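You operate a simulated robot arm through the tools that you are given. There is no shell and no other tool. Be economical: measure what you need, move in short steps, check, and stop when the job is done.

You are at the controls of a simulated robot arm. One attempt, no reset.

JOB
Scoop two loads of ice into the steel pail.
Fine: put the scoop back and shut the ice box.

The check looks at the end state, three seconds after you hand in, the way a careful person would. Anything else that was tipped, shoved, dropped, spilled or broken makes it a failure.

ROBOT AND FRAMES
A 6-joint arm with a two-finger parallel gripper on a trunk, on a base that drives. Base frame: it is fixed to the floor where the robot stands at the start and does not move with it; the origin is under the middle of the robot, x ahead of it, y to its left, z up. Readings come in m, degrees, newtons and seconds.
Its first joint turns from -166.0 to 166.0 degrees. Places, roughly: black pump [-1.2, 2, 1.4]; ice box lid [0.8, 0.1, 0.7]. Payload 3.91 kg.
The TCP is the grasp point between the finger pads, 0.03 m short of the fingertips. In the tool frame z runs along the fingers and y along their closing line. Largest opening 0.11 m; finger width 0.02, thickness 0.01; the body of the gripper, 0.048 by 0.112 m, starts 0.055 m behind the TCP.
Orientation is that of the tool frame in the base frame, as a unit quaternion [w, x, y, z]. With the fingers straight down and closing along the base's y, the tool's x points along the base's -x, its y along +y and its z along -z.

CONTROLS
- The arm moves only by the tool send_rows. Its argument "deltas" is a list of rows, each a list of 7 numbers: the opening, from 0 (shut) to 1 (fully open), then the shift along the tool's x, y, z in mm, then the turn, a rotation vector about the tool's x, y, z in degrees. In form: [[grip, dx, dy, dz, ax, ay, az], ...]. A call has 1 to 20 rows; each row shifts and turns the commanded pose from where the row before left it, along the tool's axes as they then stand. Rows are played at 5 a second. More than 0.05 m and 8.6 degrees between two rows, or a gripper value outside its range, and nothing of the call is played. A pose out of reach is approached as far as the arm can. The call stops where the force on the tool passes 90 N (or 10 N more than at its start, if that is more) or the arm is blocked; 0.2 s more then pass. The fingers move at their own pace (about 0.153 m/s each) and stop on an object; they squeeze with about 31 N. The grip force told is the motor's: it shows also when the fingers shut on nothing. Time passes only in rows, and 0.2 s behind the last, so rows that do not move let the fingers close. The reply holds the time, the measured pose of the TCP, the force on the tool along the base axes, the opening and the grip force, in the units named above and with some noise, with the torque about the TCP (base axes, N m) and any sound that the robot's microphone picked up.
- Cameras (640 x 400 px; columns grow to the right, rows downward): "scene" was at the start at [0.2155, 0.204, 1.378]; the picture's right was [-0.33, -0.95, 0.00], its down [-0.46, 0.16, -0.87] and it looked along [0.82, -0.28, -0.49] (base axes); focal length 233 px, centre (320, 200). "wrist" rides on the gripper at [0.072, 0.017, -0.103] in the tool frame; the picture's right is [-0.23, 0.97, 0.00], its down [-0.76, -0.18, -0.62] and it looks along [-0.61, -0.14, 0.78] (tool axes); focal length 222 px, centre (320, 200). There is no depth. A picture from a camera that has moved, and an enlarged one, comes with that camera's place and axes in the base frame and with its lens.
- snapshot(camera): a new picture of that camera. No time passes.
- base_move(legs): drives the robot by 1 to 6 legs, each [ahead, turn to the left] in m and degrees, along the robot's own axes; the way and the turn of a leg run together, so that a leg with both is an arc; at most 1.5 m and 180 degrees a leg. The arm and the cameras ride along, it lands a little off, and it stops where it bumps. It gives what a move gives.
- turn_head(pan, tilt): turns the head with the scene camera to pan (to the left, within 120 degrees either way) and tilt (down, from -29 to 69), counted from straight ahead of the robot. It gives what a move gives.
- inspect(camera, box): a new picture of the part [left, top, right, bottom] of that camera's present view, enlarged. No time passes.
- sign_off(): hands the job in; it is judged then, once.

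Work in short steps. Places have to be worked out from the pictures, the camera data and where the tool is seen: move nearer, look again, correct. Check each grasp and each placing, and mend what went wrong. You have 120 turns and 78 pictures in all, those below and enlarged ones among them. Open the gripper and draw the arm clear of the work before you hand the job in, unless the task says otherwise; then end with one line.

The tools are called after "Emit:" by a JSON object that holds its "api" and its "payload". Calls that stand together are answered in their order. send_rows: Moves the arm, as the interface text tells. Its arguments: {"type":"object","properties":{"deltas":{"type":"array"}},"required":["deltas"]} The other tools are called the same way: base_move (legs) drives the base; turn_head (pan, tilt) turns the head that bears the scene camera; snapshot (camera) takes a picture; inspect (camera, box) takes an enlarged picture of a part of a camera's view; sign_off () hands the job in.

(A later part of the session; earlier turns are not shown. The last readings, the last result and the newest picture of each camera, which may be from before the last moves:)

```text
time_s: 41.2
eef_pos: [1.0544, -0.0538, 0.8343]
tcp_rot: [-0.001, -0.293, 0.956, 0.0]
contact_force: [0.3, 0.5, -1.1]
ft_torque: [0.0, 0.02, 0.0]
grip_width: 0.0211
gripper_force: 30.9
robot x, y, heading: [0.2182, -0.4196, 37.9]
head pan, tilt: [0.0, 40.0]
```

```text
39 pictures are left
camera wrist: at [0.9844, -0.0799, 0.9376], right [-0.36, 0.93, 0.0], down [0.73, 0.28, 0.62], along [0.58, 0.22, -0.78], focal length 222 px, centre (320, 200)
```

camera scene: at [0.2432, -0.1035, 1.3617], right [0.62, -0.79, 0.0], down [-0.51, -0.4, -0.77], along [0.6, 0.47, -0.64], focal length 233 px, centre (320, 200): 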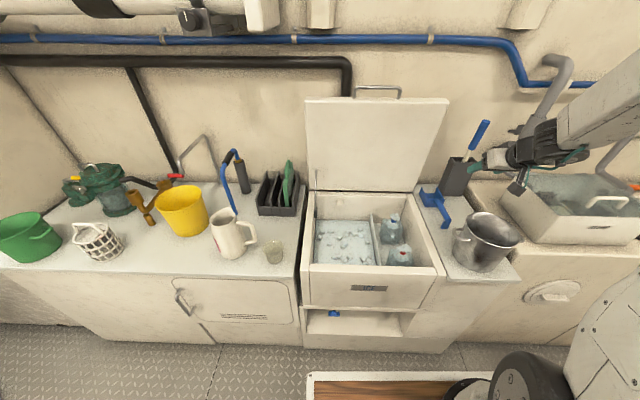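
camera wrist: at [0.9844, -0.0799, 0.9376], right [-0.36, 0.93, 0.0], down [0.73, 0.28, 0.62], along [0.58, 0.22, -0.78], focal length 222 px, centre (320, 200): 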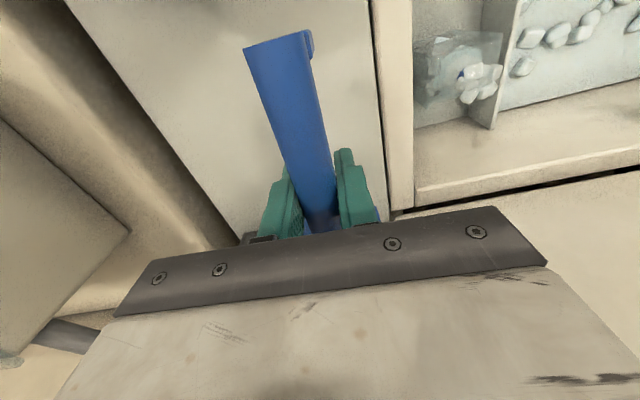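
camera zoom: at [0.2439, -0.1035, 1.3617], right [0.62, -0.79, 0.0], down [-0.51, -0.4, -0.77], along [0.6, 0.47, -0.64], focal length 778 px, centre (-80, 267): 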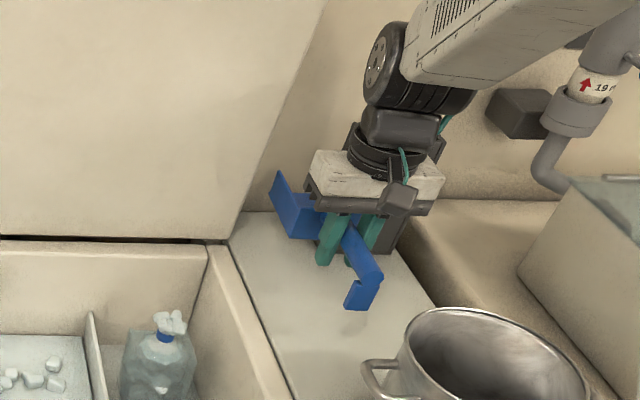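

The scoop is held level (handle 21 mm). Its home grip pose is (1.054,-0.055,0.755), yaw 34°. I raise it, pull back clear of the lid, then shift left above the ice.

Emit:
{"api": "send_rows", "payload": {"deltas": [[0, 0, 0, -35, 0, 0, 0], [0, 0, 0, -35, 0, 0, 0], [0, 0, 0, -35, 0, 0, 0], [0, 0, 0, -35, 0, 0, 0], [0, 45, 0, 0, 0, 0, 0], [0, 45, 0, 0, 0, 0, 0], [0, 45, 0, 0, 0, 0, 0], [0, 45, 0, 0, 0, 0, 0], [0, 0, 42, 0, 0, 0, 0], [0, 0, 42, 0, 0, 0, 0], [0, 0, 42, 0, 0, 0, 0], [0, 0, 42, 0, 0, 0, 0], [0, 0, 42, 0, 0, 0, 0], [0, 0, 42, 0, 0, 0, 0], [0, 0, 42, 0, 0, 0, 0], [0, 0, 38, 0, 0, 0, 0]]}}

Emit:
{"api": "snapshot", "payload": {"camera": "scene"}}

Emit:
{"api": "snapshot", "payload": {"camera": "wrist"}}

```text
time_s: 44.6
eef_pos: [0.7205, 0.1182, 0.9749]
tcp_rot: [-0.001, -0.293, 0.956, 0.0]
contact_force: [0.3, 0.4, -0.3]
ft_torque: [0.02, 0.02, -0.01]
grip_width: 0.0209
gripper_force: 31.1
robot x, y, heading: [0.2193, -0.4178, 38.3]
head pan, tilt: [0.0, 40.0]
```

```text
38 pictures are left
camera scene: at [0.2437, -0.1037, 1.3617], right [0.62, -0.79, 0.0], down [-0.51, -0.4, -0.77], along [0.6, 0.47, -0.64], focal length 233 px, centre (320, 200)
```

scene: 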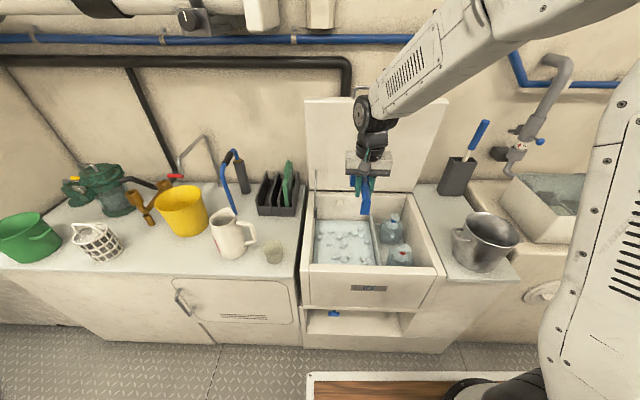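

```text
37 pictures are left
camera wrist: at [0.6499, 0.0927, 1.0777], right [-0.36, 0.93, 0.0], down [0.73, 0.28, 0.62], along [0.58, 0.22, -0.78], focal length 222 px, centre (320, 200)
```

wrist: 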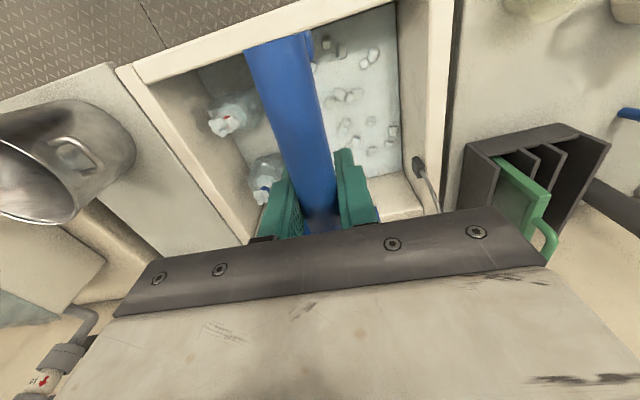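

The scoop is over the ice compartment, roughly centred. I pitch it nose-down 35° here and check that the arm manages it.

Emit:
{"api": "send_rows", "payload": {"deltas": [[0, 0, 2, 0, 0, 7, 0], [0, 0, 2, 0, 0, 7, 0], [0, 0, 2, 0, 0, 7, 0], [0, 0, 2, 0, 0, 7, 0], [0, 0, 2, 0, 0, 7, 0]]}}

Emit:
{"api": "inspect", "payload": {"camera": "scene", "box": [280, 110, 460, 290]}}

```text
time_s: 45.8
eef_pos: [0.7125, 0.1266, 0.976]
tcp_rot: [-0.289, -0.279, 0.911, -0.088]
contact_force: [-0.2, 0.2, -0.4]
ft_torque: [0.01, 0.0, 0.0]
grip_width: 0.0207
gripper_force: 30.8
robot x, y, heading: [0.2191, -0.4199, 38.3]
head pan, tilt: [0.0, 40.0]
```

```text
2.22 times, centred on (370, 200) of scene
camera zoom: at [0.2433, -0.1037, 1.3617], right [0.62, -0.79, 0.0], down [-0.51, -0.4, -0.77], along [0.6, 0.47, -0.64], focal length 518 px, centre (209, 200)
```

zoom: 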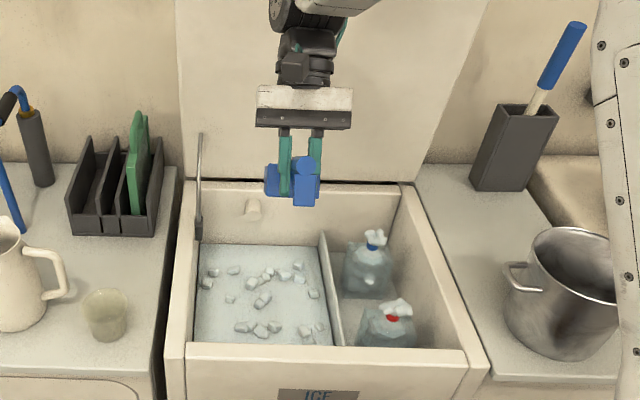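

Pitching works. I descend with a slight forward shift so the handle clears the front rim, stopping just above the estimated ice level (~0.545).

Emit:
{"api": "send_rows", "payload": {"deltas": [[0, -25.8, 0, 27.1, 0, 0, 0], [0, -25.8, 0, 27.1, 0, 0, 0], [0, -25.8, 0, 27.1, 0, 0, 0], [0, -25.8, 0, 27.1, 0, 0, 0], [0, -25.8, 0, 27.1, 0, 0, 0], [0, -25.8, 0, 27.1, 0, 0, 0], [0, -20, 0, 21, 0, 0, 0]]}}

Emit:
{"api": "inspect", "payload": {"camera": "scene", "box": [290, 130, 450, 290]}}

Emit:
{"api": "snapshot", "payload": {"camera": "wrist"}}

```text
time_s: 47.4
eef_pos: [0.7455, 0.1477, 0.7257]
tcp_rot: [-0.287, -0.28, 0.912, -0.089]
contact_force: [-0.3, -0.7, -0.8]
ft_torque: [0.03, -0.02, -0.02]
grip_width: 0.0208
gripper_force: 30.8
robot x, y, heading: [0.2196, -0.4195, 38.1]
head pan, tilt: [0.0, 40.0]
```

```text
2.50 times, centred on (370, 210) of scene
camera zoom: at [0.2434, -0.1037, 1.3617], right [0.62, -0.79, 0.0], down [-0.51, -0.4, -0.77], along [0.6, 0.47, -0.64], focal length 583 px, centre (195, 175)
```

zoom: 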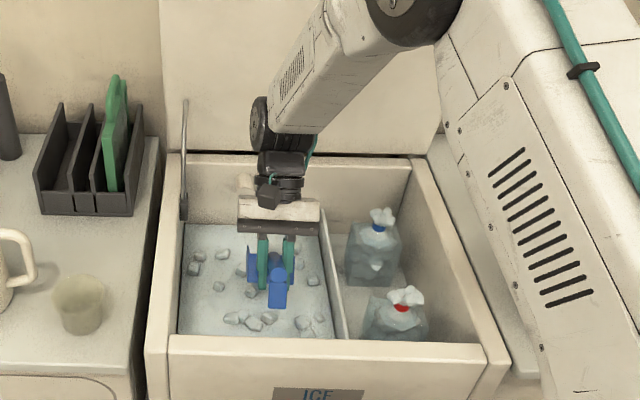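

```text
34 pictures are left
camera wrist: at [0.7342, 0.1631, 0.8508], right [-0.39, 0.91, -0.13], down [0.91, 0.4, 0.07], along [0.12, -0.09, -0.99], focal length 222 px, centre (320, 200)
```

wrist: 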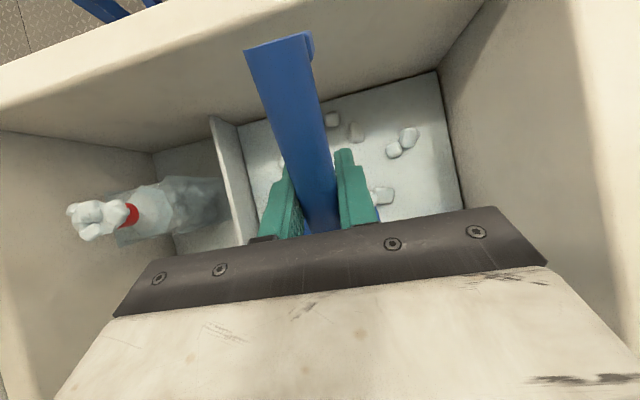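

Clear of rim and walls, but closer to the divider; I shift 30 mm left and go down 5 cm more, watching force.

Emit:
{"api": "send_rows", "payload": {"deltas": [[0, 0, 15, 0, 0, 0, 0], [0, -14.3, 15, 20.5, 0, 0, 0], [0, -7.2, 0, 10.2, 0, 0, 0], [0, -7.2, 0, 10.2, 0, 0, 0]]}}

Emit:
{"api": "inspect", "payload": {"camera": "scene", "box": [310, 180, 410, 280]}}

```text
time_s: 48.4
eef_pos: [0.7282, 0.1719, 0.6743]
tcp_rot: [-0.288, -0.28, 0.912, -0.088]
contact_force: [0.0, 0.8, -0.4]
ft_torque: [-0.04, -0.01, -0.02]
grip_width: 0.0208
gripper_force: 30.8
robot x, y, heading: [0.2178, -0.4193, 38.3]
head pan, tilt: [0.0, 40.0]
```

```text
4.00 times, centred on (360, 230) of scene
camera zoom: at [0.2435, -0.1035, 1.3617], right [0.62, -0.79, 0.0], down [-0.51, -0.4, -0.77], along [0.6, 0.47, -0.64], focal length 933 px, centre (160, 80)
```

zoom: 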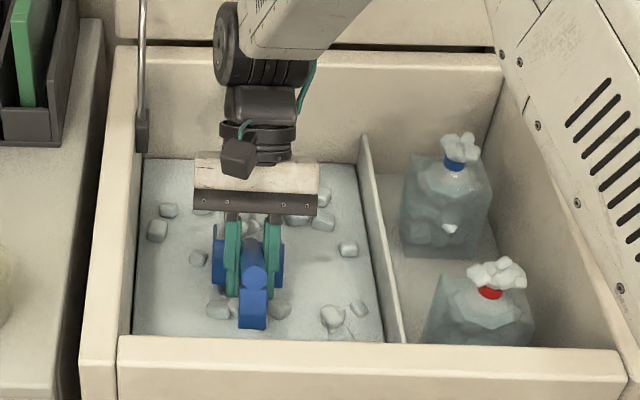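

No contact yet. I go down in 1 cm steps, checking force.

Emit:
{"api": "send_rows", "payload": {"deltas": [[0, -5.7, 0, 8.2, 0, 0, 0], [0, -5.7, 0, 8.2, 0, 0, 0]]}}

Emit:
{"api": "send_rows", "payload": {"deltas": [[0, -5.7, 0, 8.2, 0, 0, 0]]}}

Emit:
{"api": "send_rows", "payload": {"deltas": [[0, -5.7, 0, 8.2, 0, 0, 0]]}}

```text
time_s: 49.0
eef_pos: [0.7296, 0.1736, 0.6549]
tcp_rot: [-0.288, -0.28, 0.912, -0.088]
contact_force: [-0.4, 0.1, -0.8]
ft_torque: [0.0, 0.01, 0.0]
grip_width: 0.0207
gripper_force: 31.0
robot x, y, heading: [0.2225, -0.4141, 38.1]
head pan, tilt: [0.0, 40.0]
```

```text
time_s: 49.4
eef_pos: [0.7291, 0.1729, 0.6443]
tcp_rot: [-0.288, -0.279, 0.912, -0.088]
contact_force: [0.3, 0.2, -0.6]
ft_torque: [0.01, -0.01, 0.0]
grip_width: 0.0208
gripper_force: 31.4
robot x, y, heading: [0.2168, -0.4167, 38.4]
head pan, tilt: [0.0, 40.0]
```

```text
time_s: 49.8
eef_pos: [0.7284, 0.1725, 0.6359]
tcp_rot: [-0.288, -0.279, 0.912, -0.087]
contact_force: [-0.1, 0.2, -1.2]
ft_torque: [0.01, -0.01, -0.01]
grip_width: 0.0209
gripper_force: 30.7
robot x, y, heading: [0.2192, -0.4206, 38.0]
head pan, tilt: [0.0, 40.0]
```

Still no force at z=0.636; I look at whether the blade is already in the ice.

Emit:
{"api": "inspect", "payload": {"camera": "scene", "box": [310, 190, 390, 270]}}

Emit:
{"api": "snapshot", "payload": {"camera": "wrist"}}

```text
5.00 times, centred on (350, 230) of scene
camera zoom: at [0.2435, -0.1035, 1.3617], right [0.62, -0.79, 0.0], down [-0.51, -0.4, -0.77], along [0.6, 0.47, -0.64], focal length 1167 px, centre (170, 50)
```

zoom: 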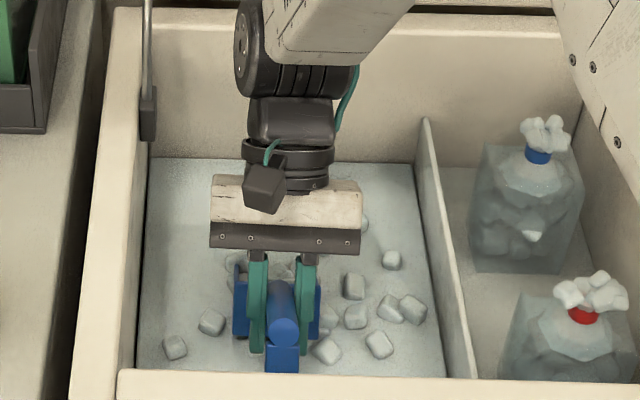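

```text
31 pictures are left
camera wrist: at [0.7179, 0.1876, 0.7607], right [-0.39, 0.91, -0.13], down [0.91, 0.4, 0.07], along [0.12, -0.09, -0.99], focal length 222 px, centre (320, 200)
```

wrist: 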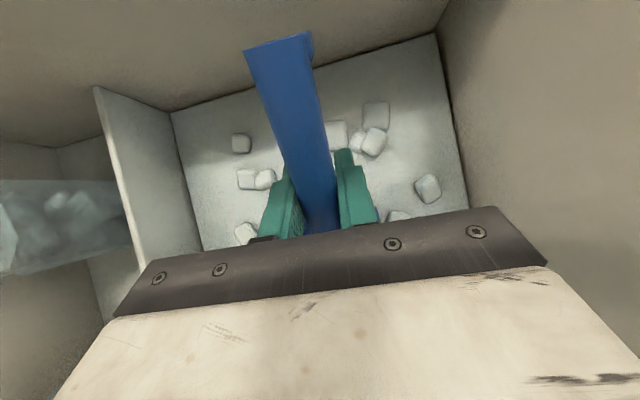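

The blade is at the ice now with negligible force. I lower a bit more, then push forward while levelling.

Emit:
{"api": "send_rows", "payload": {"deltas": [[0, -5.7, 0, 8.2, 0, 0, 0], [0, -5.7, 0, 8.2, 0, 0, 0]]}}

Emit:
{"api": "send_rows", "payload": {"deltas": [[0, -5.7, 0, 8.2, 0, 0, 0], [0, -2.9, 0, 4.1, 0, 0, 0]]}}

Emit:
{"api": "inspect", "payload": {"camera": "scene", "box": [310, 190, 390, 270]}}

```text
time_s: 50.4
eef_pos: [0.7283, 0.1719, 0.6159]
tcp_rot: [-0.287, -0.279, 0.912, -0.088]
contact_force: [-0.4, 0.6, -0.8]
ft_torque: [0.01, 0.0, -0.03]
grip_width: 0.0206
gripper_force: 31.1
robot x, y, heading: [0.2197, -0.4225, 38.3]
head pan, tilt: [0.0, 40.0]
```

```text
time_s: 51.0
eef_pos: [0.7299, 0.1724, 0.6016]
tcp_rot: [-0.287, -0.28, 0.912, -0.088]
contact_force: [-2.4, -0.8, 7.4]
ft_torque: [0.23, -0.45, -0.01]
grip_width: 0.0209
gripper_force: 31.4
robot x, y, heading: [0.2175, -0.421, 38.2]
head pan, tilt: [0.0, 40.0]
```

```text
5.00 times, centred on (350, 230) of scene
camera zoom: at [0.2433, -0.1037, 1.3618], right [0.62, -0.79, 0.0], down [-0.51, -0.4, -0.77], along [0.6, 0.47, -0.64], focal length 1167 px, centre (170, 50)
```

zoom: 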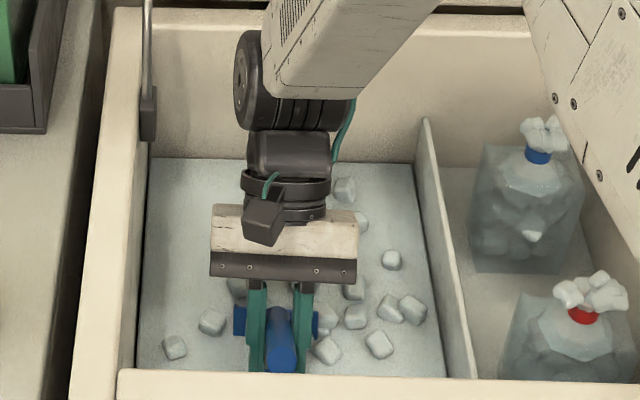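

Contact (7 N) at last: the lip is in the ice. I now sweep forward while levelling, first half.

Emit:
{"api": "send_rows", "payload": {"deltas": [[0, -15.2, 0, 9.6, 0, -7.5, 0], [0, -14.1, 0, 11.9, 0, -7.5, 0]]}}

Emit:
{"api": "send_rows", "payload": {"deltas": [[0, -11.7, 0, 10, 0, -7.5, 0], [0, -10, 0, 10, 0, -7.5, 0]]}}

Emit:
{"api": "inspect", "payload": {"camera": "scene", "box": [310, 190, 390, 270]}}

```text
time_s: 51.6
eef_pos: [0.7416, 0.1799, 0.5667]
tcp_rot: [-0.166, -0.289, 0.942, -0.049]
contact_force: [-1.4, -0.6, 3.5]
ft_torque: [0.26, -0.33, 0.05]
grip_width: 0.0209
gripper_force: 30.7
robot x, y, heading: [0.227, -0.4169, 38.1]
head pan, tilt: [0.0, 40.0]
```

```text
time_s: 52.2
eef_pos: [0.7537, 0.1879, 0.54]
tcp_rot: [-0.04, -0.292, 0.955, -0.012]
contact_force: [-0.9, 0.4, -0.6]
ft_torque: [-0.02, 0.02, 0.0]
grip_width: 0.0209
gripper_force: 31.1
robot x, y, heading: [0.2196, -0.4199, 38.2]
head pan, tilt: [0.0, 40.0]
```

```text
5.00 times, centred on (350, 230) of scene
camera zoom: at [0.2436, -0.1035, 1.3617], right [0.62, -0.79, 0.0], down [-0.51, -0.4, -0.77], along [0.6, 0.47, -0.64], focal length 1167 px, centre (170, 50)
```

zoom: 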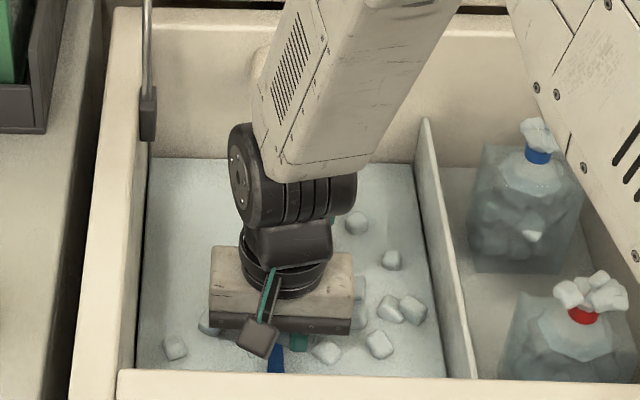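

Forces are tiny, so loose ice sits on a bed around z≈0.48. I push forward 5 cm with the lip skimming the bed, then tip the nose up.

Emit:
{"api": "send_rows", "payload": {"deltas": [[0, -15, 0, 4, 0, 0, 0], [0, -18, 0, 0, 0, 0, 0], [0, -14, 0, 0, 0, -6.5, 0], [0, -4, 0, -6, 0, -6.5, 0], [0, 0, 0, -20, 0, -4, 0]]}}

Emit:
{"api": "send_rows", "payload": {"deltas": [[0, 0, 0, -35, 0, 0, 0], [0, 0, 0, -45, 0, 0, 0], [0, 0, 0, -45, 0, 0, 0], [0, 0, 0, -45, 0, 0, 0], [0, 0, 0, -45, 0, 0, 0]]}}

Emit:
{"api": "snapshot", "payload": {"camera": "wrist"}}

Emit:
{"api": "inspect", "payload": {"camera": "scene", "box": [290, 130, 450, 290]}}

```text
time_s: 53.4
eef_pos: [0.7921, 0.2146, 0.5591]
tcp_rot: [0.101, -0.292, 0.951, 0.031]
contact_force: [0.1, 0.0, -0.5]
ft_torque: [0.0, 0.04, 0.03]
grip_width: 0.021
gripper_force: 30.9
robot x, y, heading: [0.2215, -0.422, 38.1]
head pan, tilt: [0.0, 40.0]
```

```text
time_s: 54.6
eef_pos: [0.7549, 0.1878, 0.7685]
tcp_rot: [0.099, -0.292, 0.951, 0.03]
contact_force: [0.6, -0.2, -0.8]
ft_torque: [-0.05, 0.03, 0.03]
grip_width: 0.0208
gripper_force: 30.7
robot x, y, heading: [0.219, -0.4152, 38.1]
head pan, tilt: [0.0, 40.0]
```

```text
28 pictures are left
camera wrist: at [0.6675, 0.1517, 0.8542], right [-0.36, 0.93, 0.05], down [0.61, 0.2, 0.77], along [0.7, 0.31, -0.64], focal length 222 px, centre (320, 200)
```

wrist: 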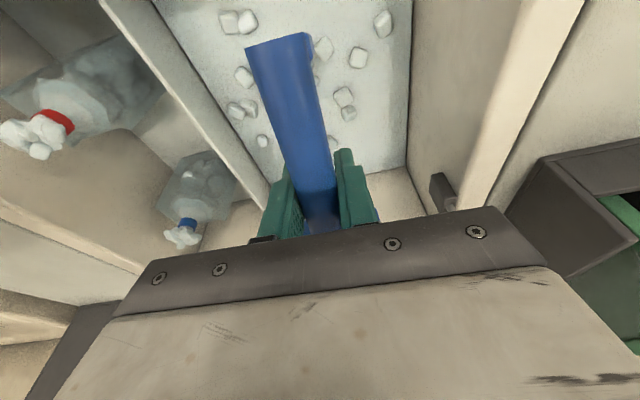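

```text
2.50 times, centred on (370, 210) of scene
camera zoom: at [0.2439, -0.1031, 1.3616], right [0.62, -0.79, 0.0], down [-0.51, -0.4, -0.77], along [0.6, 0.47, -0.64], focal length 583 px, centre (195, 175)
```

zoom: 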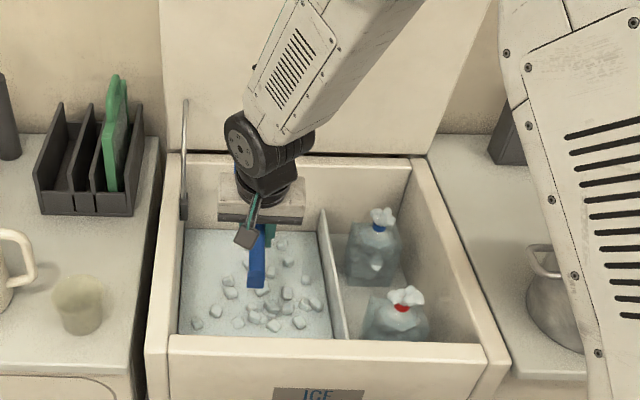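

The blade contents aren't visible from here. I lift out and carry it, nose slightly up, toward the front of the pail where the scene camera can see into it.

Emit:
{"api": "send_rows", "payload": {"deltas": [[0, -8.3, 0, -39, 0, 0, 0], [0, -8.3, 0, -39, 0, 0, 0], [0, -8.3, 0, -39, 0, 0, 0], [0, -8.3, 0, -39, 0, 0, 0], [0, -8.3, 0, -39, 0, 0, 0], [0, -8.3, 0, -39, 0, 0, 0], [0, -8.3, 0, -39, 0, 0, 0]]}}

Emit:
{"api": "send_rows", "payload": {"deltas": [[0, 18.5, -35.3, -3.9, 0, 0, 0], [0, 18.5, -35.3, -3.9, 0, 0, 0], [0, 18.5, -35.3, -3.9, 0, 0, 0], [0, 18.5, -35.3, -3.9, 0, 0, 0], [0, 18.5, -35.3, -3.9, 0, 0, 0], [0, 18.5, -35.3, -3.9, 0, 0, 0], [0, 18.5, -35.3, -3.9, 0, 0, 0], [0, 18.5, -35.3, -3.9, 0, 0, 0], [0, 18.5, -35.3, -3.9, 0, 0, 0], [0, 18.5, -35.3, -3.9, 0, 0, 0], [0, 18.5, -35.3, -3.9, 0, 0, 0]]}}

Emit:
{"api": "inspect", "payload": {"camera": "scene", "box": [390, 100, 550, 270]}}

```text
time_s: 56.2
eef_pos: [0.7572, 0.1923, 1.0465]
tcp_rot: [0.099, -0.292, 0.951, 0.031]
contact_force: [0.4, -0.8, -1.1]
ft_torque: [-0.04, 0.02, -0.02]
grip_width: 0.0207
gripper_force: 31.0
robot x, y, heading: [0.2177, -0.4173, 38.0]
head pan, tilt: [0.0, 40.0]
```

```text
time_s: 58.6
eef_pos: [0.8013, -0.2468, 1.0479]
tcp_rot: [0.1, -0.292, 0.951, 0.031]
contact_force: [-0.8, -0.3, -0.7]
ft_torque: [0.0, 0.03, -0.01]
grip_width: 0.0209
gripper_force: 30.7
robot x, y, heading: [0.2216, -0.4185, 38.2]
head pan, tilt: [0.0, 40.0]
```

```text
2.35 times, centred on (470, 185) of scene
camera zoom: at [0.2435, -0.1034, 1.3617], right [0.62, -0.79, 0.0], down [-0.51, -0.4, -0.77], along [0.6, 0.47, -0.64], focal length 549 px, centre (-33, 235)
```

zoom: 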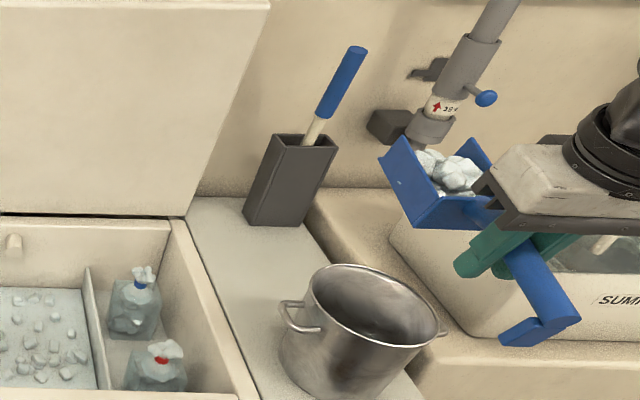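

The blade is full of ice. I line the blade up over the pail centre (5 cm right, 1.5 cm forward, 4 cm down), then check alignment.

Emit:
{"api": "send_rows", "payload": {"deltas": [[0, -2.7, -24.5, 21, 0, 0, 0], [0, -2.7, -24.5, 21, 0, 0, 0], [0, 0, 0, 6, 0, 6, 0], [0, 0, 0, 6, 0, 6, 0]]}}

Emit:
{"api": "inspect", "payload": {"camera": "scene", "box": [420, 140, 560, 280]}}

Emit:
{"api": "snapshot", "payload": {"camera": "wrist"}}

```text
time_s: 59.6
eef_pos: [0.8419, -0.2796, 0.9975]
tcp_rot: [-0.001, -0.292, 0.956, 0.0]
contact_force: [0.1, -0.5, -0.5]
ft_torque: [-0.04, 0.03, -0.03]
grip_width: 0.0208
gripper_force: 30.8
robot x, y, heading: [0.2196, -0.4225, 38.3]
head pan, tilt: [0.0, 40.0]
```

```text
2.86 times, centred on (490, 210) of scene
camera zoom: at [0.2434, -0.1037, 1.3617], right [0.62, -0.79, 0.0], down [-0.51, -0.4, -0.77], along [0.6, 0.47, -0.64], focal length 667 px, centre (-166, 171)
```

zoom: 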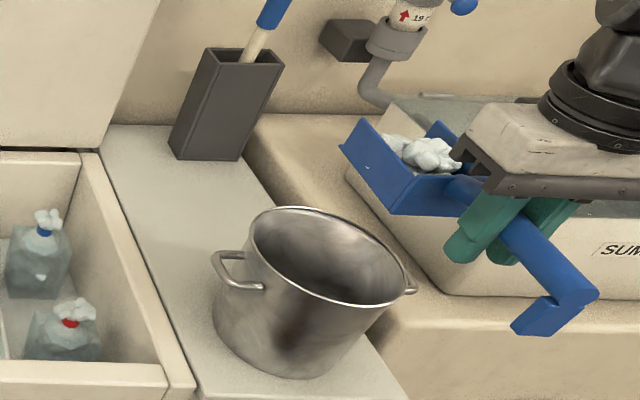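

```text
24 pictures are left
camera wrist: at [0.7718, -0.305, 1.0999], right [-0.36, 0.93, 0.0], down [0.73, 0.28, 0.62], along [0.58, 0.22, -0.78], focal length 222 px, centre (320, 200)
```

wrist: 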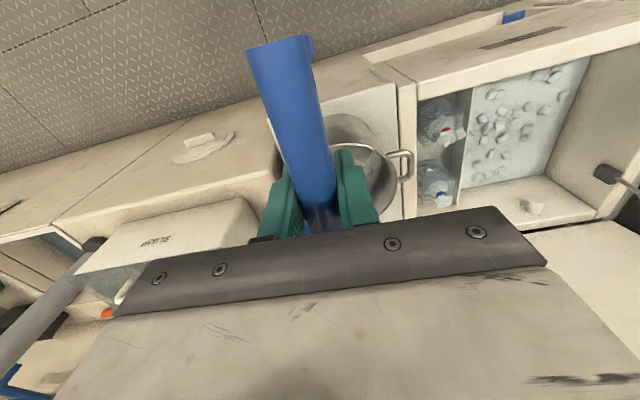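

Triangulating the rim again gives a pail centre ≈(0.925,-0.214), right under the blade's lip path. I pitch down to 35° while keeping the lip over the pail.

Emit:
{"api": "send_rows", "payload": {"deltas": [[0, 0, 6, 6, 0, 7, 0], [0, -0.7, 0, 6, 0, 7, 0], [0, -1.5, 0, 5.8, 0, 7, 0], [0, -2.1, 0, 5.6, 0, 7, 0], [0, -2.7, 0, -16.2, 0, 7, 0]]}}

Emit:
{"api": "inspect", "payload": {"camera": "scene", "box": [420, 140, 560, 280]}}

```text
time_s: 60.8
eef_pos: [0.8468, -0.2688, 0.9853]
tcp_rot: [-0.288, -0.28, 0.911, -0.089]
contact_force: [0.9, 0.2, 0.4]
ft_torque: [0.0, 0.04, 0.06]
grip_width: 0.0209
gripper_force: 31.1
robot x, y, heading: [0.219, -0.4205, 38.2]
head pan, tilt: [0.0, 40.0]
```

```text
2.86 times, centred on (490, 210) of scene
camera zoom: at [0.2434, -0.1037, 1.3617], right [0.62, -0.79, 0.0], down [-0.51, -0.4, -0.77], along [0.6, 0.47, -0.64], focal length 667 px, centre (-166, 171)
```

zoom: 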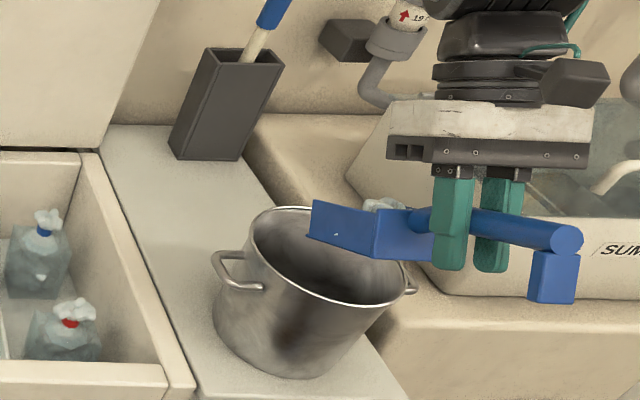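

The ice still holds at 35°; lip is slightly right of centre. I shift 8 mm left and continue pitching to 63°.

Emit:
{"api": "send_rows", "payload": {"deltas": [[0, 0, 8, 0, 0, 0, 0], [0, -6.3, 0, -17.2, 0, 7, 0], [0, -6.9, 0, -17.7, 0, 7, 0], [0, -6.5, 0, -18.2, 0, 7, 0], [0, -6.8, 0, -17.1, 0, 7, 0], [0, 0, 0, 0, 0, 0, 0], [0, 0, 0, 0, 0, 0, 0]]}}

Emit:
{"api": "inspect", "payload": {"camera": "scene", "box": [420, 140, 560, 280]}}

```text
time_s: 62.4
eef_pos: [0.8969, -0.2233, 1.0148]
tcp_rot: [-0.5, -0.249, 0.815, -0.154]
contact_force: [-0.5, 0.0, -1.4]
ft_torque: [-0.01, -0.01, -0.02]
grip_width: 0.0209
gripper_force: 31.6
robot x, y, heading: [0.2218, -0.4213, 38.1]
head pan, tilt: [0.0, 40.0]
```

```text
2.86 times, centred on (490, 210) of scene
camera zoom: at [0.2436, -0.1036, 1.3617], right [0.62, -0.79, 0.0], down [-0.51, -0.4, -0.77], along [0.6, 0.47, -0.64], focal length 667 px, centre (-166, 171)
```

zoom: 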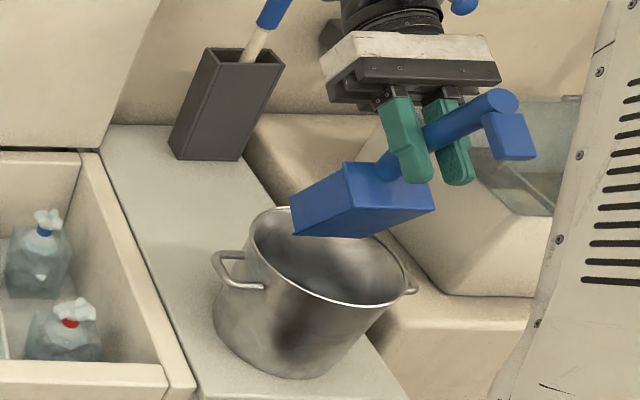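

The contents aren't visible from behind; I pitch on to ~77° and wait briefly, then look.

Emit:
{"api": "send_rows", "payload": {"deltas": [[0, -6.8, 0, -17.8, 0, 7, 0], [0, -6.5, 0, -17.9, 0, 7, 0], [0, 0, 0, 0, 0, 0, 0], [0, 0, 0, 0, 0, 0, 0]]}}

Emit:
{"api": "snapshot", "payload": {"camera": "wrist"}}

```text
time_s: 63.4
eef_pos: [0.8725, -0.2346, 0.9564]
tcp_rot: [-0.59, -0.233, 0.751, -0.184]
contact_force: [1.1, -0.4, -0.2]
ft_torque: [0.01, 0.01, -0.01]
grip_width: 0.0208
gripper_force: 31.3
out of reach, approached as far as the arm can: row 1, 2
robot x, y, heading: [0.2207, -0.4201, 38.1]
head pan, tilt: [0.0, 40.0]
```

```text
21 pictures are left
camera wrist: at [0.9308, -0.1723, 1.0514], right [-0.51, 0.83, -0.22], down [0.75, 0.3, -0.59], along [-0.43, -0.47, -0.77], focal length 222 px, centre (320, 200)
```

wrist: 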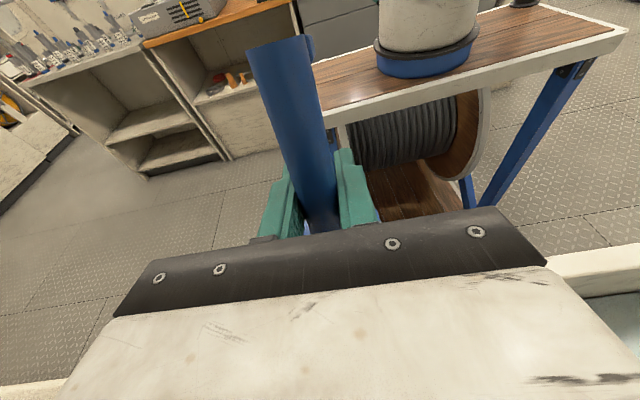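

The arm hit its reach limit and dipped the blade into the pail near its front rim. I raise it straight up right away and slightly forward, then look.

Emit:
{"api": "send_rows", "payload": {"deltas": [[0, 19, 0, -5, 0, 0, 0], [0, 29, 0, -7, 0, 0, 0], [0, 29, 0, -7, 0, 0, 0]]}}

Emit:
{"api": "inspect", "payload": {"camera": "scene", "box": [420, 140, 560, 280]}}

```text
time_s: 64.2
eef_pos: [0.837, -0.2543, 0.9951]
tcp_rot: [-0.594, -0.229, 0.749, -0.182]
contact_force: [0.9, -0.3, -1.0]
ft_torque: [-0.05, -0.11, -0.04]
grip_width: 0.0207
gripper_force: 31.1
out of reach, approached as far as the arm can: row 1, 2, 3
robot x, y, heading: [0.2228, -0.4199, 38.2]
head pan, tilt: [0.0, 40.0]
```

```text
2.86 times, centred on (490, 210) of scene
camera zoom: at [0.2438, -0.1035, 1.3617], right [0.62, -0.79, 0.0], down [-0.51, -0.4, -0.77], along [0.6, 0.47, -0.64], focal length 667 px, centre (-166, 171)
```

zoom: 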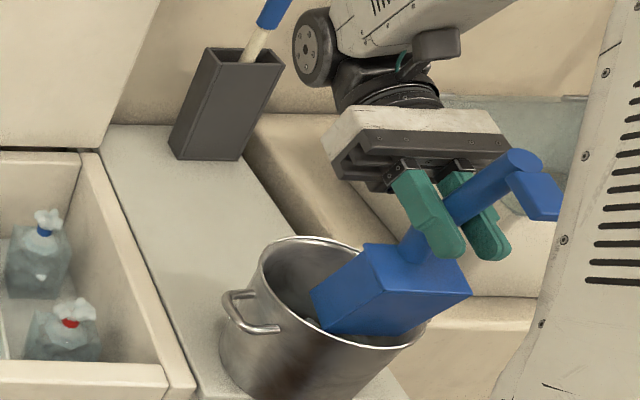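

The withdrawal dragged the pail a bit toward me (reach limit again). I un-pitch in place with small rises, which swings the blade away from the near rim.

Emit:
{"api": "send_rows", "payload": {"deltas": [[0, 0, 0, 0, 0, -7, 0], [0, 3, 0, -1, 0, -7, 0], [0, 8.8, 0, -4.7, 0, -7, 0]]}}

Emit:
{"api": "inspect", "payload": {"camera": "scene", "box": [420, 140, 560, 280]}}

```text
time_s: 65.0
eef_pos: [0.8363, -0.2543, 1.0074]
tcp_rot: [-0.448, -0.259, 0.845, -0.137]
contact_force: [0.1, -0.6, -0.5]
ft_torque: [-0.03, 0.03, 0.0]
grip_width: 0.0209
gripper_force: 31.1
robot x, y, heading: [0.2199, -0.4157, 38.3]
head pan, tilt: [0.0, 40.0]
```

```text
2.86 times, centred on (490, 210) of scene
camera zoom: at [0.2439, -0.1035, 1.3617], right [0.62, -0.79, 0.0], down [-0.51, -0.4, -0.77], along [0.6, 0.47, -0.64], focal length 667 px, centre (-166, 171)
```

zoom: 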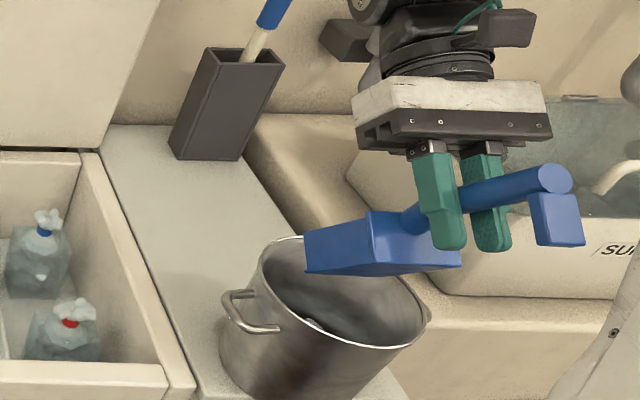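

Blade is free of the pail, which stands upright. I raise and un-pitch to inspect the pail and the scoop's contents.

Emit:
{"api": "send_rows", "payload": {"deltas": [[0, 33, 0, -22.5, 0, 0, 0], [0, 33, 0, -22.5, 0, 0, 0], [0, 0, 0, 0, 0, -7, 0], [0, 0, 0, 0, 0, -7, 0], [0, 0, 0, 0, 0, -7, 0], [0, 0, 0, 0, 0, -7, 0], [0, 0, 0, 0, 0, -7, 0], [0, 25, 20, -15, 0, -7, 0], [0, 30, 20, -15, 0, -7, 0]]}}

Emit:
{"api": "inspect", "payload": {"camera": "scene", "box": [400, 110, 570, 280]}}

```text
time_s: 67.0
eef_pos: [0.7791, -0.2471, 1.1322]
tcp_rot: [-0.058, -0.293, 0.954, -0.018]
contact_force: [0.3, -0.1, -2.0]
ft_torque: [-0.06, 0.13, -0.01]
grip_width: 0.0207
gripper_force: 31.1
robot x, y, heading: [0.2179, -0.4214, 38.1]
head pan, tilt: [0.0, 40.0]
```

```text
2.35 times, centred on (485, 195) of scene
camera zoom: at [0.2445, -0.1033, 1.3617], right [0.62, -0.79, 0.0], down [-0.51, -0.4, -0.77], along [0.6, 0.47, -0.64], focal length 549 px, centre (-68, 212)
```

zoom: 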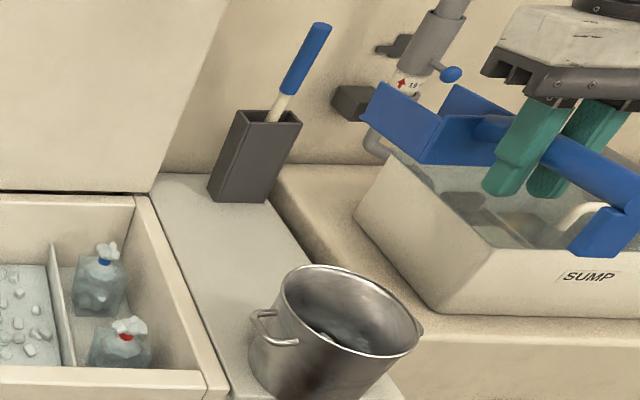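

The load went into the pail and the scoop is empty. I check how the pail stands relative to the counter's front edge.

Emit:
{"api": "inspect", "payload": {"camera": "scene", "box": [420, 190, 540, 310]}}

```text
3.33 times, centred on (480, 250) of scene
camera zoom: at [0.2445, -0.1033, 1.3617], right [0.62, -0.79, 0.0], down [-0.51, -0.4, -0.77], along [0.6, 0.47, -0.64], focal length 778 px, centre (-213, 33)
```

zoom: 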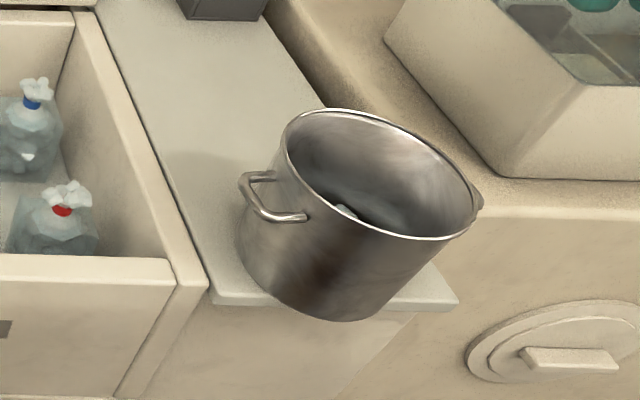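

The pail overhangs the counter front slightly but stands steady; I'll push it back after the second load. I return the empty scoop above the ice, pitch nose-down 35°, and descend as before (2 cm further right).

Emit:
{"api": "send_rows", "payload": {"deltas": [[0, -20.1, 35.6, 5.6, 0, 0, 0], [0, -20.1, 35.6, 5.6, 0, 0, 0], [0, -20.1, 35.6, 5.6, 0, 0, 0], [0, -20.1, 35.6, 5.6, 0, 0, 0], [0, -20.1, 35.6, 5.6, 0, 0, 0], [0, -20.1, 35.6, 5.6, 0, 0, 0], [0, -20.1, 35.6, 5.6, 0, 0, 0], [0, -20.1, 35.6, 5.6, 0, 0, 0], [0, -20.1, 35.6, 5.6, 0, 0, 0], [0, -20.1, 35.6, 5.6, 0, 0, 0], [0, 0, 0, 0, 0, 7, 0], [0, 0, 0, 0, 0, 7, 0], [0, 0, 0, 0, 0, 7, 0], [0, 0, 0, 0, 0, 7, 0]]}}

```text
time_s: 70.0
eef_pos: [0.7375, 0.1564, 1.0517]
tcp_rot: [-0.288, -0.28, 0.912, -0.088]
contact_force: [-0.1, -0.2, 0.3]
ft_torque: [-0.01, 0.02, 0.0]
grip_width: 0.021
gripper_force: 31.2
robot x, y, heading: [0.2218, -0.4177, 38.3]
head pan, tilt: [0.0, 40.0]
```

Positioned as planned. Descend to z≈0.64 as before.

Emit:
{"api": "send_rows", "payload": {"deltas": [[0, -22.9, 0, 32.8, 0, 0, 0], [0, -22.9, 0, 32.8, 0, 0, 0], [0, -22.9, 0, 32.8, 0, 0, 0], [0, -22.9, 0, 32.8, 0, 0, 0], [0, -22.9, 0, 32.8, 0, 0, 0], [0, -22.9, 0, 32.8, 0, 0, 0], [0, -22.9, 0, 32.8, 0, 0, 0], [0, -22.9, 0, 32.8, 0, 0, 0], [0, -22.9, 0, 32.8, 0, 0, 0], [0, -11.4, 0, 16.4, 0, 0, 0]]}}

Emit:
{"api": "inspect", "payload": {"camera": "scene", "box": [300, 180, 410, 280]}}

```text
time_s: 72.2
eef_pos: [0.7396, 0.156, 0.6737]
tcp_rot: [-0.288, -0.28, 0.912, -0.088]
contact_force: [0.0, 0.1, 0.1]
ft_torque: [-0.03, 0.01, 0.02]
grip_width: 0.0209
gripper_force: 31.1
robot x, y, heading: [0.2185, -0.4171, 38.1]
head pan, tilt: [0.0, 40.0]
```

```text
4.00 times, centred on (355, 230) of scene
camera zoom: at [0.2435, -0.1036, 1.3617], right [0.62, -0.79, 0.0], down [-0.51, -0.4, -0.77], along [0.6, 0.47, -0.64], focal length 933 px, centre (180, 80)
```

zoom: 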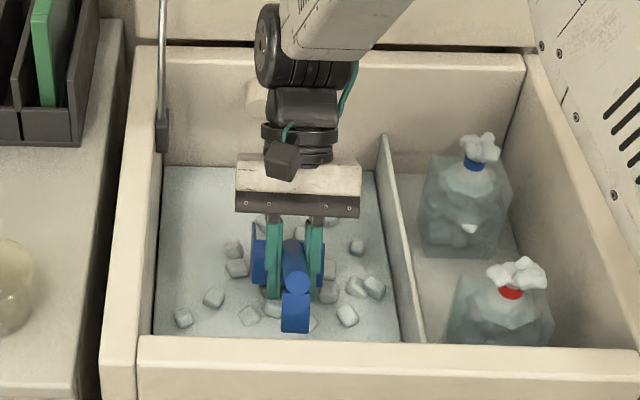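

Clear. I go down to the bed contact and repeat the same sweep.

Emit:
{"api": "send_rows", "payload": {"deltas": [[0, -13.8, 0, 19.7, 0, 0, 0], [0, -13.8, 0, 19.7, 0, 0, 0], [0, -12, 0, 17, 0, 0, 0]]}}

Emit:
{"api": "send_rows", "payload": {"deltas": [[0, -15.2, 0, 9.6, 0, -7.5, 0], [0, -14.1, 0, 11.9, 0, -7.5, 0], [0, -11.7, 0, 10, 0, -7.5, 0], [0, -10, 0, 10, 0, -7.5, 0]]}}

Emit:
{"api": "send_rows", "payload": {"deltas": [[0, -15, 0, 4, 0, 0, 0], [0, -18, 0, 0, 0, 0, 0], [0, -14, 0, 0, 0, -6.5, 0], [0, -4, 0, -6, 0, -6.5, 0], [0, 0, 0, -20, 0, -4, 0]]}}

Emit:
{"api": "send_rows", "payload": {"deltas": [[0, 0, 0, -35, 0, 0, 0], [0, 0, 0, -45, 0, 0, 0], [0, 0, 0, -45, 0, 0, 0], [0, 0, 0, -45, 0, 0, 0], [0, 0, 0, -45, 0, 0, 0], [0, -8.3, 0, -39, 0, 0, 0], [0, -8.3, 0, -39, 0, 0, 0], [0, -8.3, 0, -39, 0, 0, 0], [0, -8.3, 0, -39, 0, 0, 0], [0, -8.3, 0, -39, 0, 0, 0], [0, -8.3, 0, -39, 0, 0, 0], [0, -8.3, 0, -39, 0, 0, 0]]}}

```text
time_s: 73.0
eef_pos: [0.7399, 0.1566, 0.6038]
tcp_rot: [-0.287, -0.28, 0.912, -0.088]
contact_force: [0.4, 0.5, -1.1]
ft_torque: [-0.01, -0.02, 0.01]
grip_width: 0.021
gripper_force: 30.9
robot x, y, heading: [0.2177, -0.4208, 38.2]
head pan, tilt: [0.0, 40.0]
```

```text
time_s: 74.0
eef_pos: [0.7624, 0.1737, 0.5437]
tcp_rot: [-0.04, -0.293, 0.955, -0.013]
contact_force: [-0.2, -0.2, -1.2]
ft_torque: [0.0, 0.02, 0.01]
grip_width: 0.0211
gripper_force: 31.3
robot x, y, heading: [0.2194, -0.4215, 37.9]
head pan, tilt: [0.0, 40.0]
```

```text
time_s: 75.2
eef_pos: [0.801, 0.1991, 0.5614]
tcp_rot: [0.1, -0.292, 0.951, 0.031]
contact_force: [0.0, 0.8, -1.1]
ft_torque: [0.02, 0.01, -0.02]
grip_width: 0.021
gripper_force: 31.4
robot x, y, heading: [0.2233, -0.4187, 38.1]
head pan, tilt: [0.0, 40.0]
```

```text
time_s: 77.8
eef_pos: [0.7645, 0.1746, 1.0504]
tcp_rot: [0.099, -0.291, 0.951, 0.031]
contact_force: [-0.6, 0.8, -1.8]
ft_torque: [-0.07, 0.03, -0.05]
grip_width: 0.0207
gripper_force: 30.5
robot x, y, heading: [0.2187, -0.4195, 38.4]
head pan, tilt: [0.0, 40.0]
```

Carry the load to the pail as before, aiming at its new centre ≈(0.883,-0.234).

Emit:
{"api": "send_rows", "payload": {"deltas": [[0, 20.2, -36.5, -4.3, 0, 0, 0], [0, 20.2, -36.5, -4.3, 0, 0, 0], [0, 20.2, -36.5, -4.3, 0, 0, 0], [0, 20.2, -36.5, -4.3, 0, 0, 0], [0, 20.2, -36.5, -4.3, 0, 0, 0], [0, 20.2, -36.5, -4.3, 0, 0, 0], [0, 20.2, -36.5, -4.3, 0, 0, 0], [0, 20.2, -36.5, -4.3, 0, 0, 0], [0, 20.2, -36.5, -4.3, 0, 0, 0], [0, 20.2, -36.5, -4.3, 0, 0, 0], [0, 20.2, -36.5, -4.3, 0, 0, 0]]}}

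Emit:
{"api": "inspect", "payload": {"camera": "scene", "box": [420, 110, 580, 290]}}

```text
time_s: 80.2
eef_pos: [0.8013, -0.2878, 1.0518]
tcp_rot: [0.101, -0.291, 0.951, 0.03]
contact_force: [0.2, -0.5, -0.9]
ft_torque: [-0.05, 0.0, 0.0]
grip_width: 0.0208
gripper_force: 30.7
robot x, y, heading: [0.2211, -0.417, 38.0]
head pan, tilt: [0.0, 40.0]
```

```text
2.22 times, centred on (500, 200) of scene
camera zoom: at [0.2434, -0.1034, 1.3617], right [0.62, -0.79, 0.0], down [-0.51, -0.4, -0.77], along [0.6, 0.47, -0.64], focal length 518 px, centre (-80, 200)
```

zoom: 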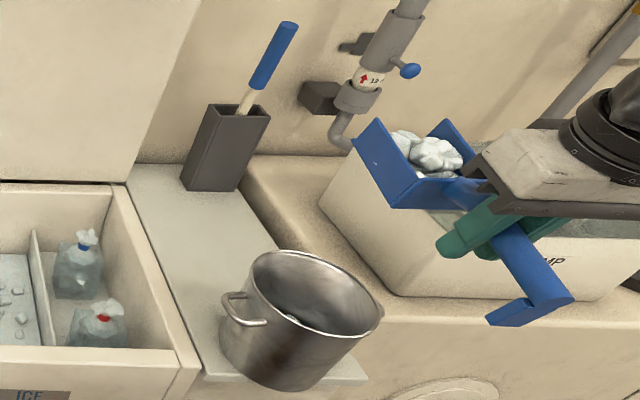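

Second load is aboard and the current position is right for the new pail centre. I lower and pitch to 35°, then check alignment.

Emit:
{"api": "send_rows", "payload": {"deltas": [[0, 1.9, 0, 9.1, 0, 6.7, 0], [0, 0.9, 0, 9.3, 0, 6.7, 0], [0, 0, 0, 9.3, 0, 6.7, 0], [0, -1.3, 0, 9.2, 0, 6.7, 0], [0, -2.4, 0, 9, 0, 6.7, 0], [0, -3.4, 0, 8.7, 0, 6.7, 0], [0, -4.4, 0, 8.2, 0, 6.7, 0]]}}

Emit:
{"api": "inspect", "payload": {"camera": "scene", "box": [420, 150, 560, 290]}}

```text
time_s: 81.8
eef_pos: [0.8015, -0.2869, 0.9849]
tcp_rot: [-0.288, -0.28, 0.911, -0.089]
contact_force: [-0.7, 0.0, 0.4]
ft_torque: [0.0, 0.0, -0.01]
grip_width: 0.0206
gripper_force: 31.3
robot x, y, heading: [0.2225, -0.4207, 38.3]
head pan, tilt: [0.0, 40.0]
```

```text
2.86 times, centred on (490, 220) of scene
camera zoom: at [0.2433, -0.1037, 1.3617], right [0.62, -0.79, 0.0], down [-0.51, -0.4, -0.77], along [0.6, 0.47, -0.64], focal length 667 px, centre (-166, 143)
```

zoom: 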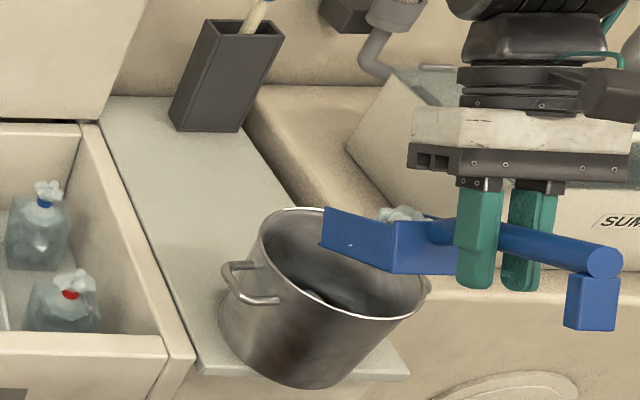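

Lip is ~15 mm right of centre; I shift left and pitch on to 63°, then wait.

Emit:
{"api": "send_rows", "payload": {"deltas": [[0, 0, 15, 0, 0, 0, 0], [0, -6.3, 0, -17.2, 0, 7, 0], [0, -6.9, 0, -17.7, 0, 7, 0], [0, -6.5, 0, -18.2, 0, 7, 0], [0, -6.8, 0, -17.1, 0, 7, 0], [0, 0, 0, 0, 0, 0, 0], [0, 0, 0, 0, 0, 0, 0], [0, 0, 0, 0, 0, 0, 0], [0, 0, 0, 0, 0, 0, 0]]}}

Emit:
{"api": "send_rows", "payload": {"deltas": [[0, 20, 0, -10, 0, 0, 0], [0, 20, 0, -10, 0, -7, 0], [0, 0, 0, 0, 0, -7, 0], [0, 0, 0, 0, 0, -7, 0]]}}

Emit:
{"api": "inspect", "payload": {"camera": "scene", "box": [420, 150, 560, 290]}}

```text
time_s: 83.8
eef_pos: [0.8495, -0.2342, 1.0157]
tcp_rot: [-0.498, -0.25, 0.816, -0.153]
contact_force: [-0.3, 0.9, -0.9]
ft_torque: [0.0, 0.0, -0.02]
grip_width: 0.0205
gripper_force: 30.1
robot x, y, heading: [0.2189, -0.4182, 38.3]
head pan, tilt: [0.0, 40.0]
```

```text
time_s: 84.8
eef_pos: [0.8497, -0.2359, 1.0611]
tcp_rot: [-0.342, -0.274, 0.893, -0.105]
contact_force: [0.7, 0.2, -0.9]
ft_torque: [-0.02, 0.04, -0.02]
grip_width: 0.0211
gripper_force: 31.1
robot x, y, heading: [0.2211, -0.4183, 38.2]
head pan, tilt: [0.0, 40.0]
```

```text
2.86 times, centred on (490, 220) of scene
camera zoom: at [0.2439, -0.1034, 1.3617], right [0.62, -0.79, 0.0], down [-0.51, -0.4, -0.77], along [0.6, 0.47, -0.64], focal length 667 px, centre (-166, 143)
```

zoom: 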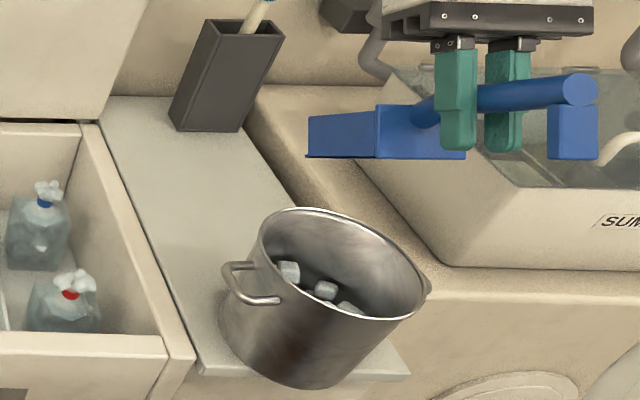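

Ice cubes are in the pail and the scoop is clear. I level it and carry it back above its home spot.

Emit:
{"api": "send_rows", "payload": {"deltas": [[0, 0, 0, 0, 0, -7, 0], [0, 0, 0, 0, 0, -7, 0], [0, 0, 0, 0, 0, -7, 0], [0, 0, 0, 0, 0, -7, 0], [0, 0, 0, 0, 0, -7, 0], [0, 0, 0, 0, 0, -6.9, 0]]}}

Emit:
{"api": "inspect", "payload": {"camera": "scene", "box": [420, 100, 560, 240]}}

```text
time_s: 86.2
eef_pos: [0.8492, -0.2348, 1.0611]
tcp_rot: [0.001, -0.293, 0.956, 0.0]
contact_force: [-0.3, 1.1, -0.7]
ft_torque: [-0.02, 0.05, -0.02]
grip_width: 0.0209
gripper_force: 30.8
robot x, y, heading: [0.2215, -0.4207, 38.2]
head pan, tilt: [0.0, 40.0]
```

```text
2.86 times, centred on (490, 170) of scene
camera zoom: at [0.2438, -0.1035, 1.3617], right [0.62, -0.79, 0.0], down [-0.51, -0.4, -0.77], along [0.6, 0.47, -0.64], focal length 667 px, centre (-166, 286)
```

zoom: 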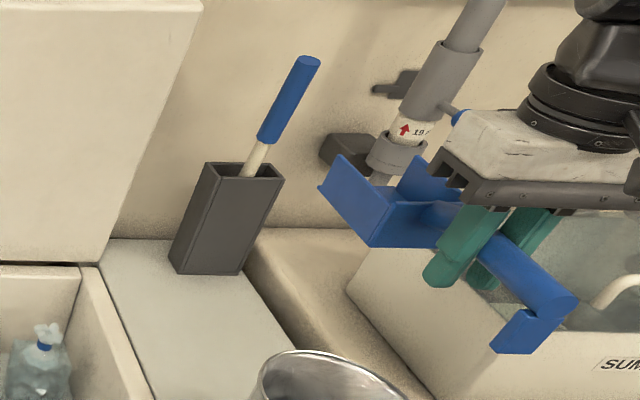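

The scoop is empty. I carry it over its home position and lower to just above the counter.

Emit:
{"api": "send_rows", "payload": {"deltas": [[0, -45, 6, 0, 0, 0, 0], [0, -45, 6, 0, 0, 0, 0], [0, -45, 6, 0, 0, 0, 0], [0, -45, 6, 0, 0, 0, 0], [0, -45, 6, 0, 0, 0, 0], [0, -45, 6, 0, 0, 0, 0], [0, 0, 0, 40, 0, 0, 0], [0, 0, 0, 45, 0, 0, 0], [0, 0, 0, 45, 0, 0, 0], [0, 0, 0, 45, 0, 0, 0], [0, 0, 0, 45, 0, 0, 0], [0, 0, 0, 45, 0, 0, 0], [0, 0, 0, 20, 0, 0, 0]]}}

Emit:
{"api": "inspect", "payload": {"camera": "scene", "box": [390, 150, 510, 270]}}

```text
time_s: 89.0
eef_pos: [1.0518, -0.0558, 0.7779]
tcp_rot: [0.0, -0.293, 0.956, 0.0]
contact_force: [0.4, 0.0, -0.7]
ft_torque: [-0.02, 0.03, 0.01]
grip_width: 0.0205
gripper_force: 31.7
robot x, y, heading: [0.2228, -0.4192, 38.1]
head pan, tilt: [0.0, 40.0]
```

```text
3.33 times, centred on (450, 210) of scene
camera zoom: at [0.2434, -0.1037, 1.3617], right [0.62, -0.79, 0.0], down [-0.51, -0.4, -0.77], along [0.6, 0.47, -0.64], focal length 778 px, centre (-113, 167)
```

zoom: 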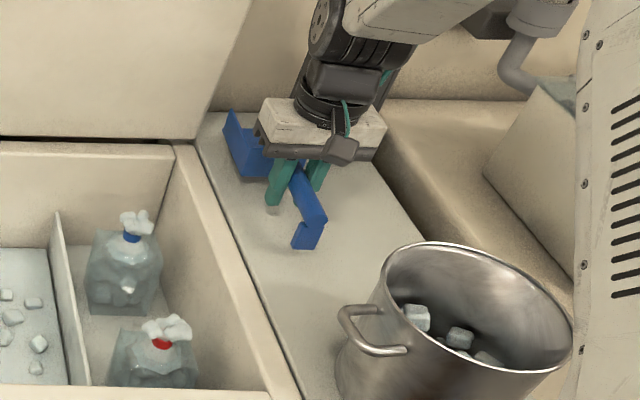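

Just above home. I lower the last ~2 cm in small steps, watching for contact.

Emit:
{"api": "send_rows", "payload": {"deltas": [[0, -2, 0, 10, 0, 0, 0], [0, 0, 0, 7, 0, 0, 0]]}}

Emit:
{"api": "send_rows", "payload": {"deltas": [[0, 0, 0, 4, 0, 0, 0], [0, 0, 0, 2, 0, 0, 0]]}}

```text
time_s: 89.6
eef_pos: [1.0546, -0.0535, 0.7589]
tcp_rot: [0.0, -0.293, 0.956, 0.0]
contact_force: [1.3, 0.9, -0.9]
ft_torque: [-0.02, 0.0, -0.01]
grip_width: 0.021
gripper_force: 31.3
robot x, y, heading: [0.2182, -0.421, 38.3]
head pan, tilt: [0.0, 40.0]
```

```text
time_s: 90.2
eef_pos: [1.0548, -0.054, 0.7557]
tcp_rot: [0.002, -0.293, 0.956, 0.0]
contact_force: [5.9, -3.9, 18.3]
ft_torque: [-0.27, 0.53, 0.18]
grip_width: 0.0206
gripper_force: 31.2
robot x, y, heading: [0.2232, -0.4201, 38.1]
head pan, tilt: [0.0, 40.0]
```

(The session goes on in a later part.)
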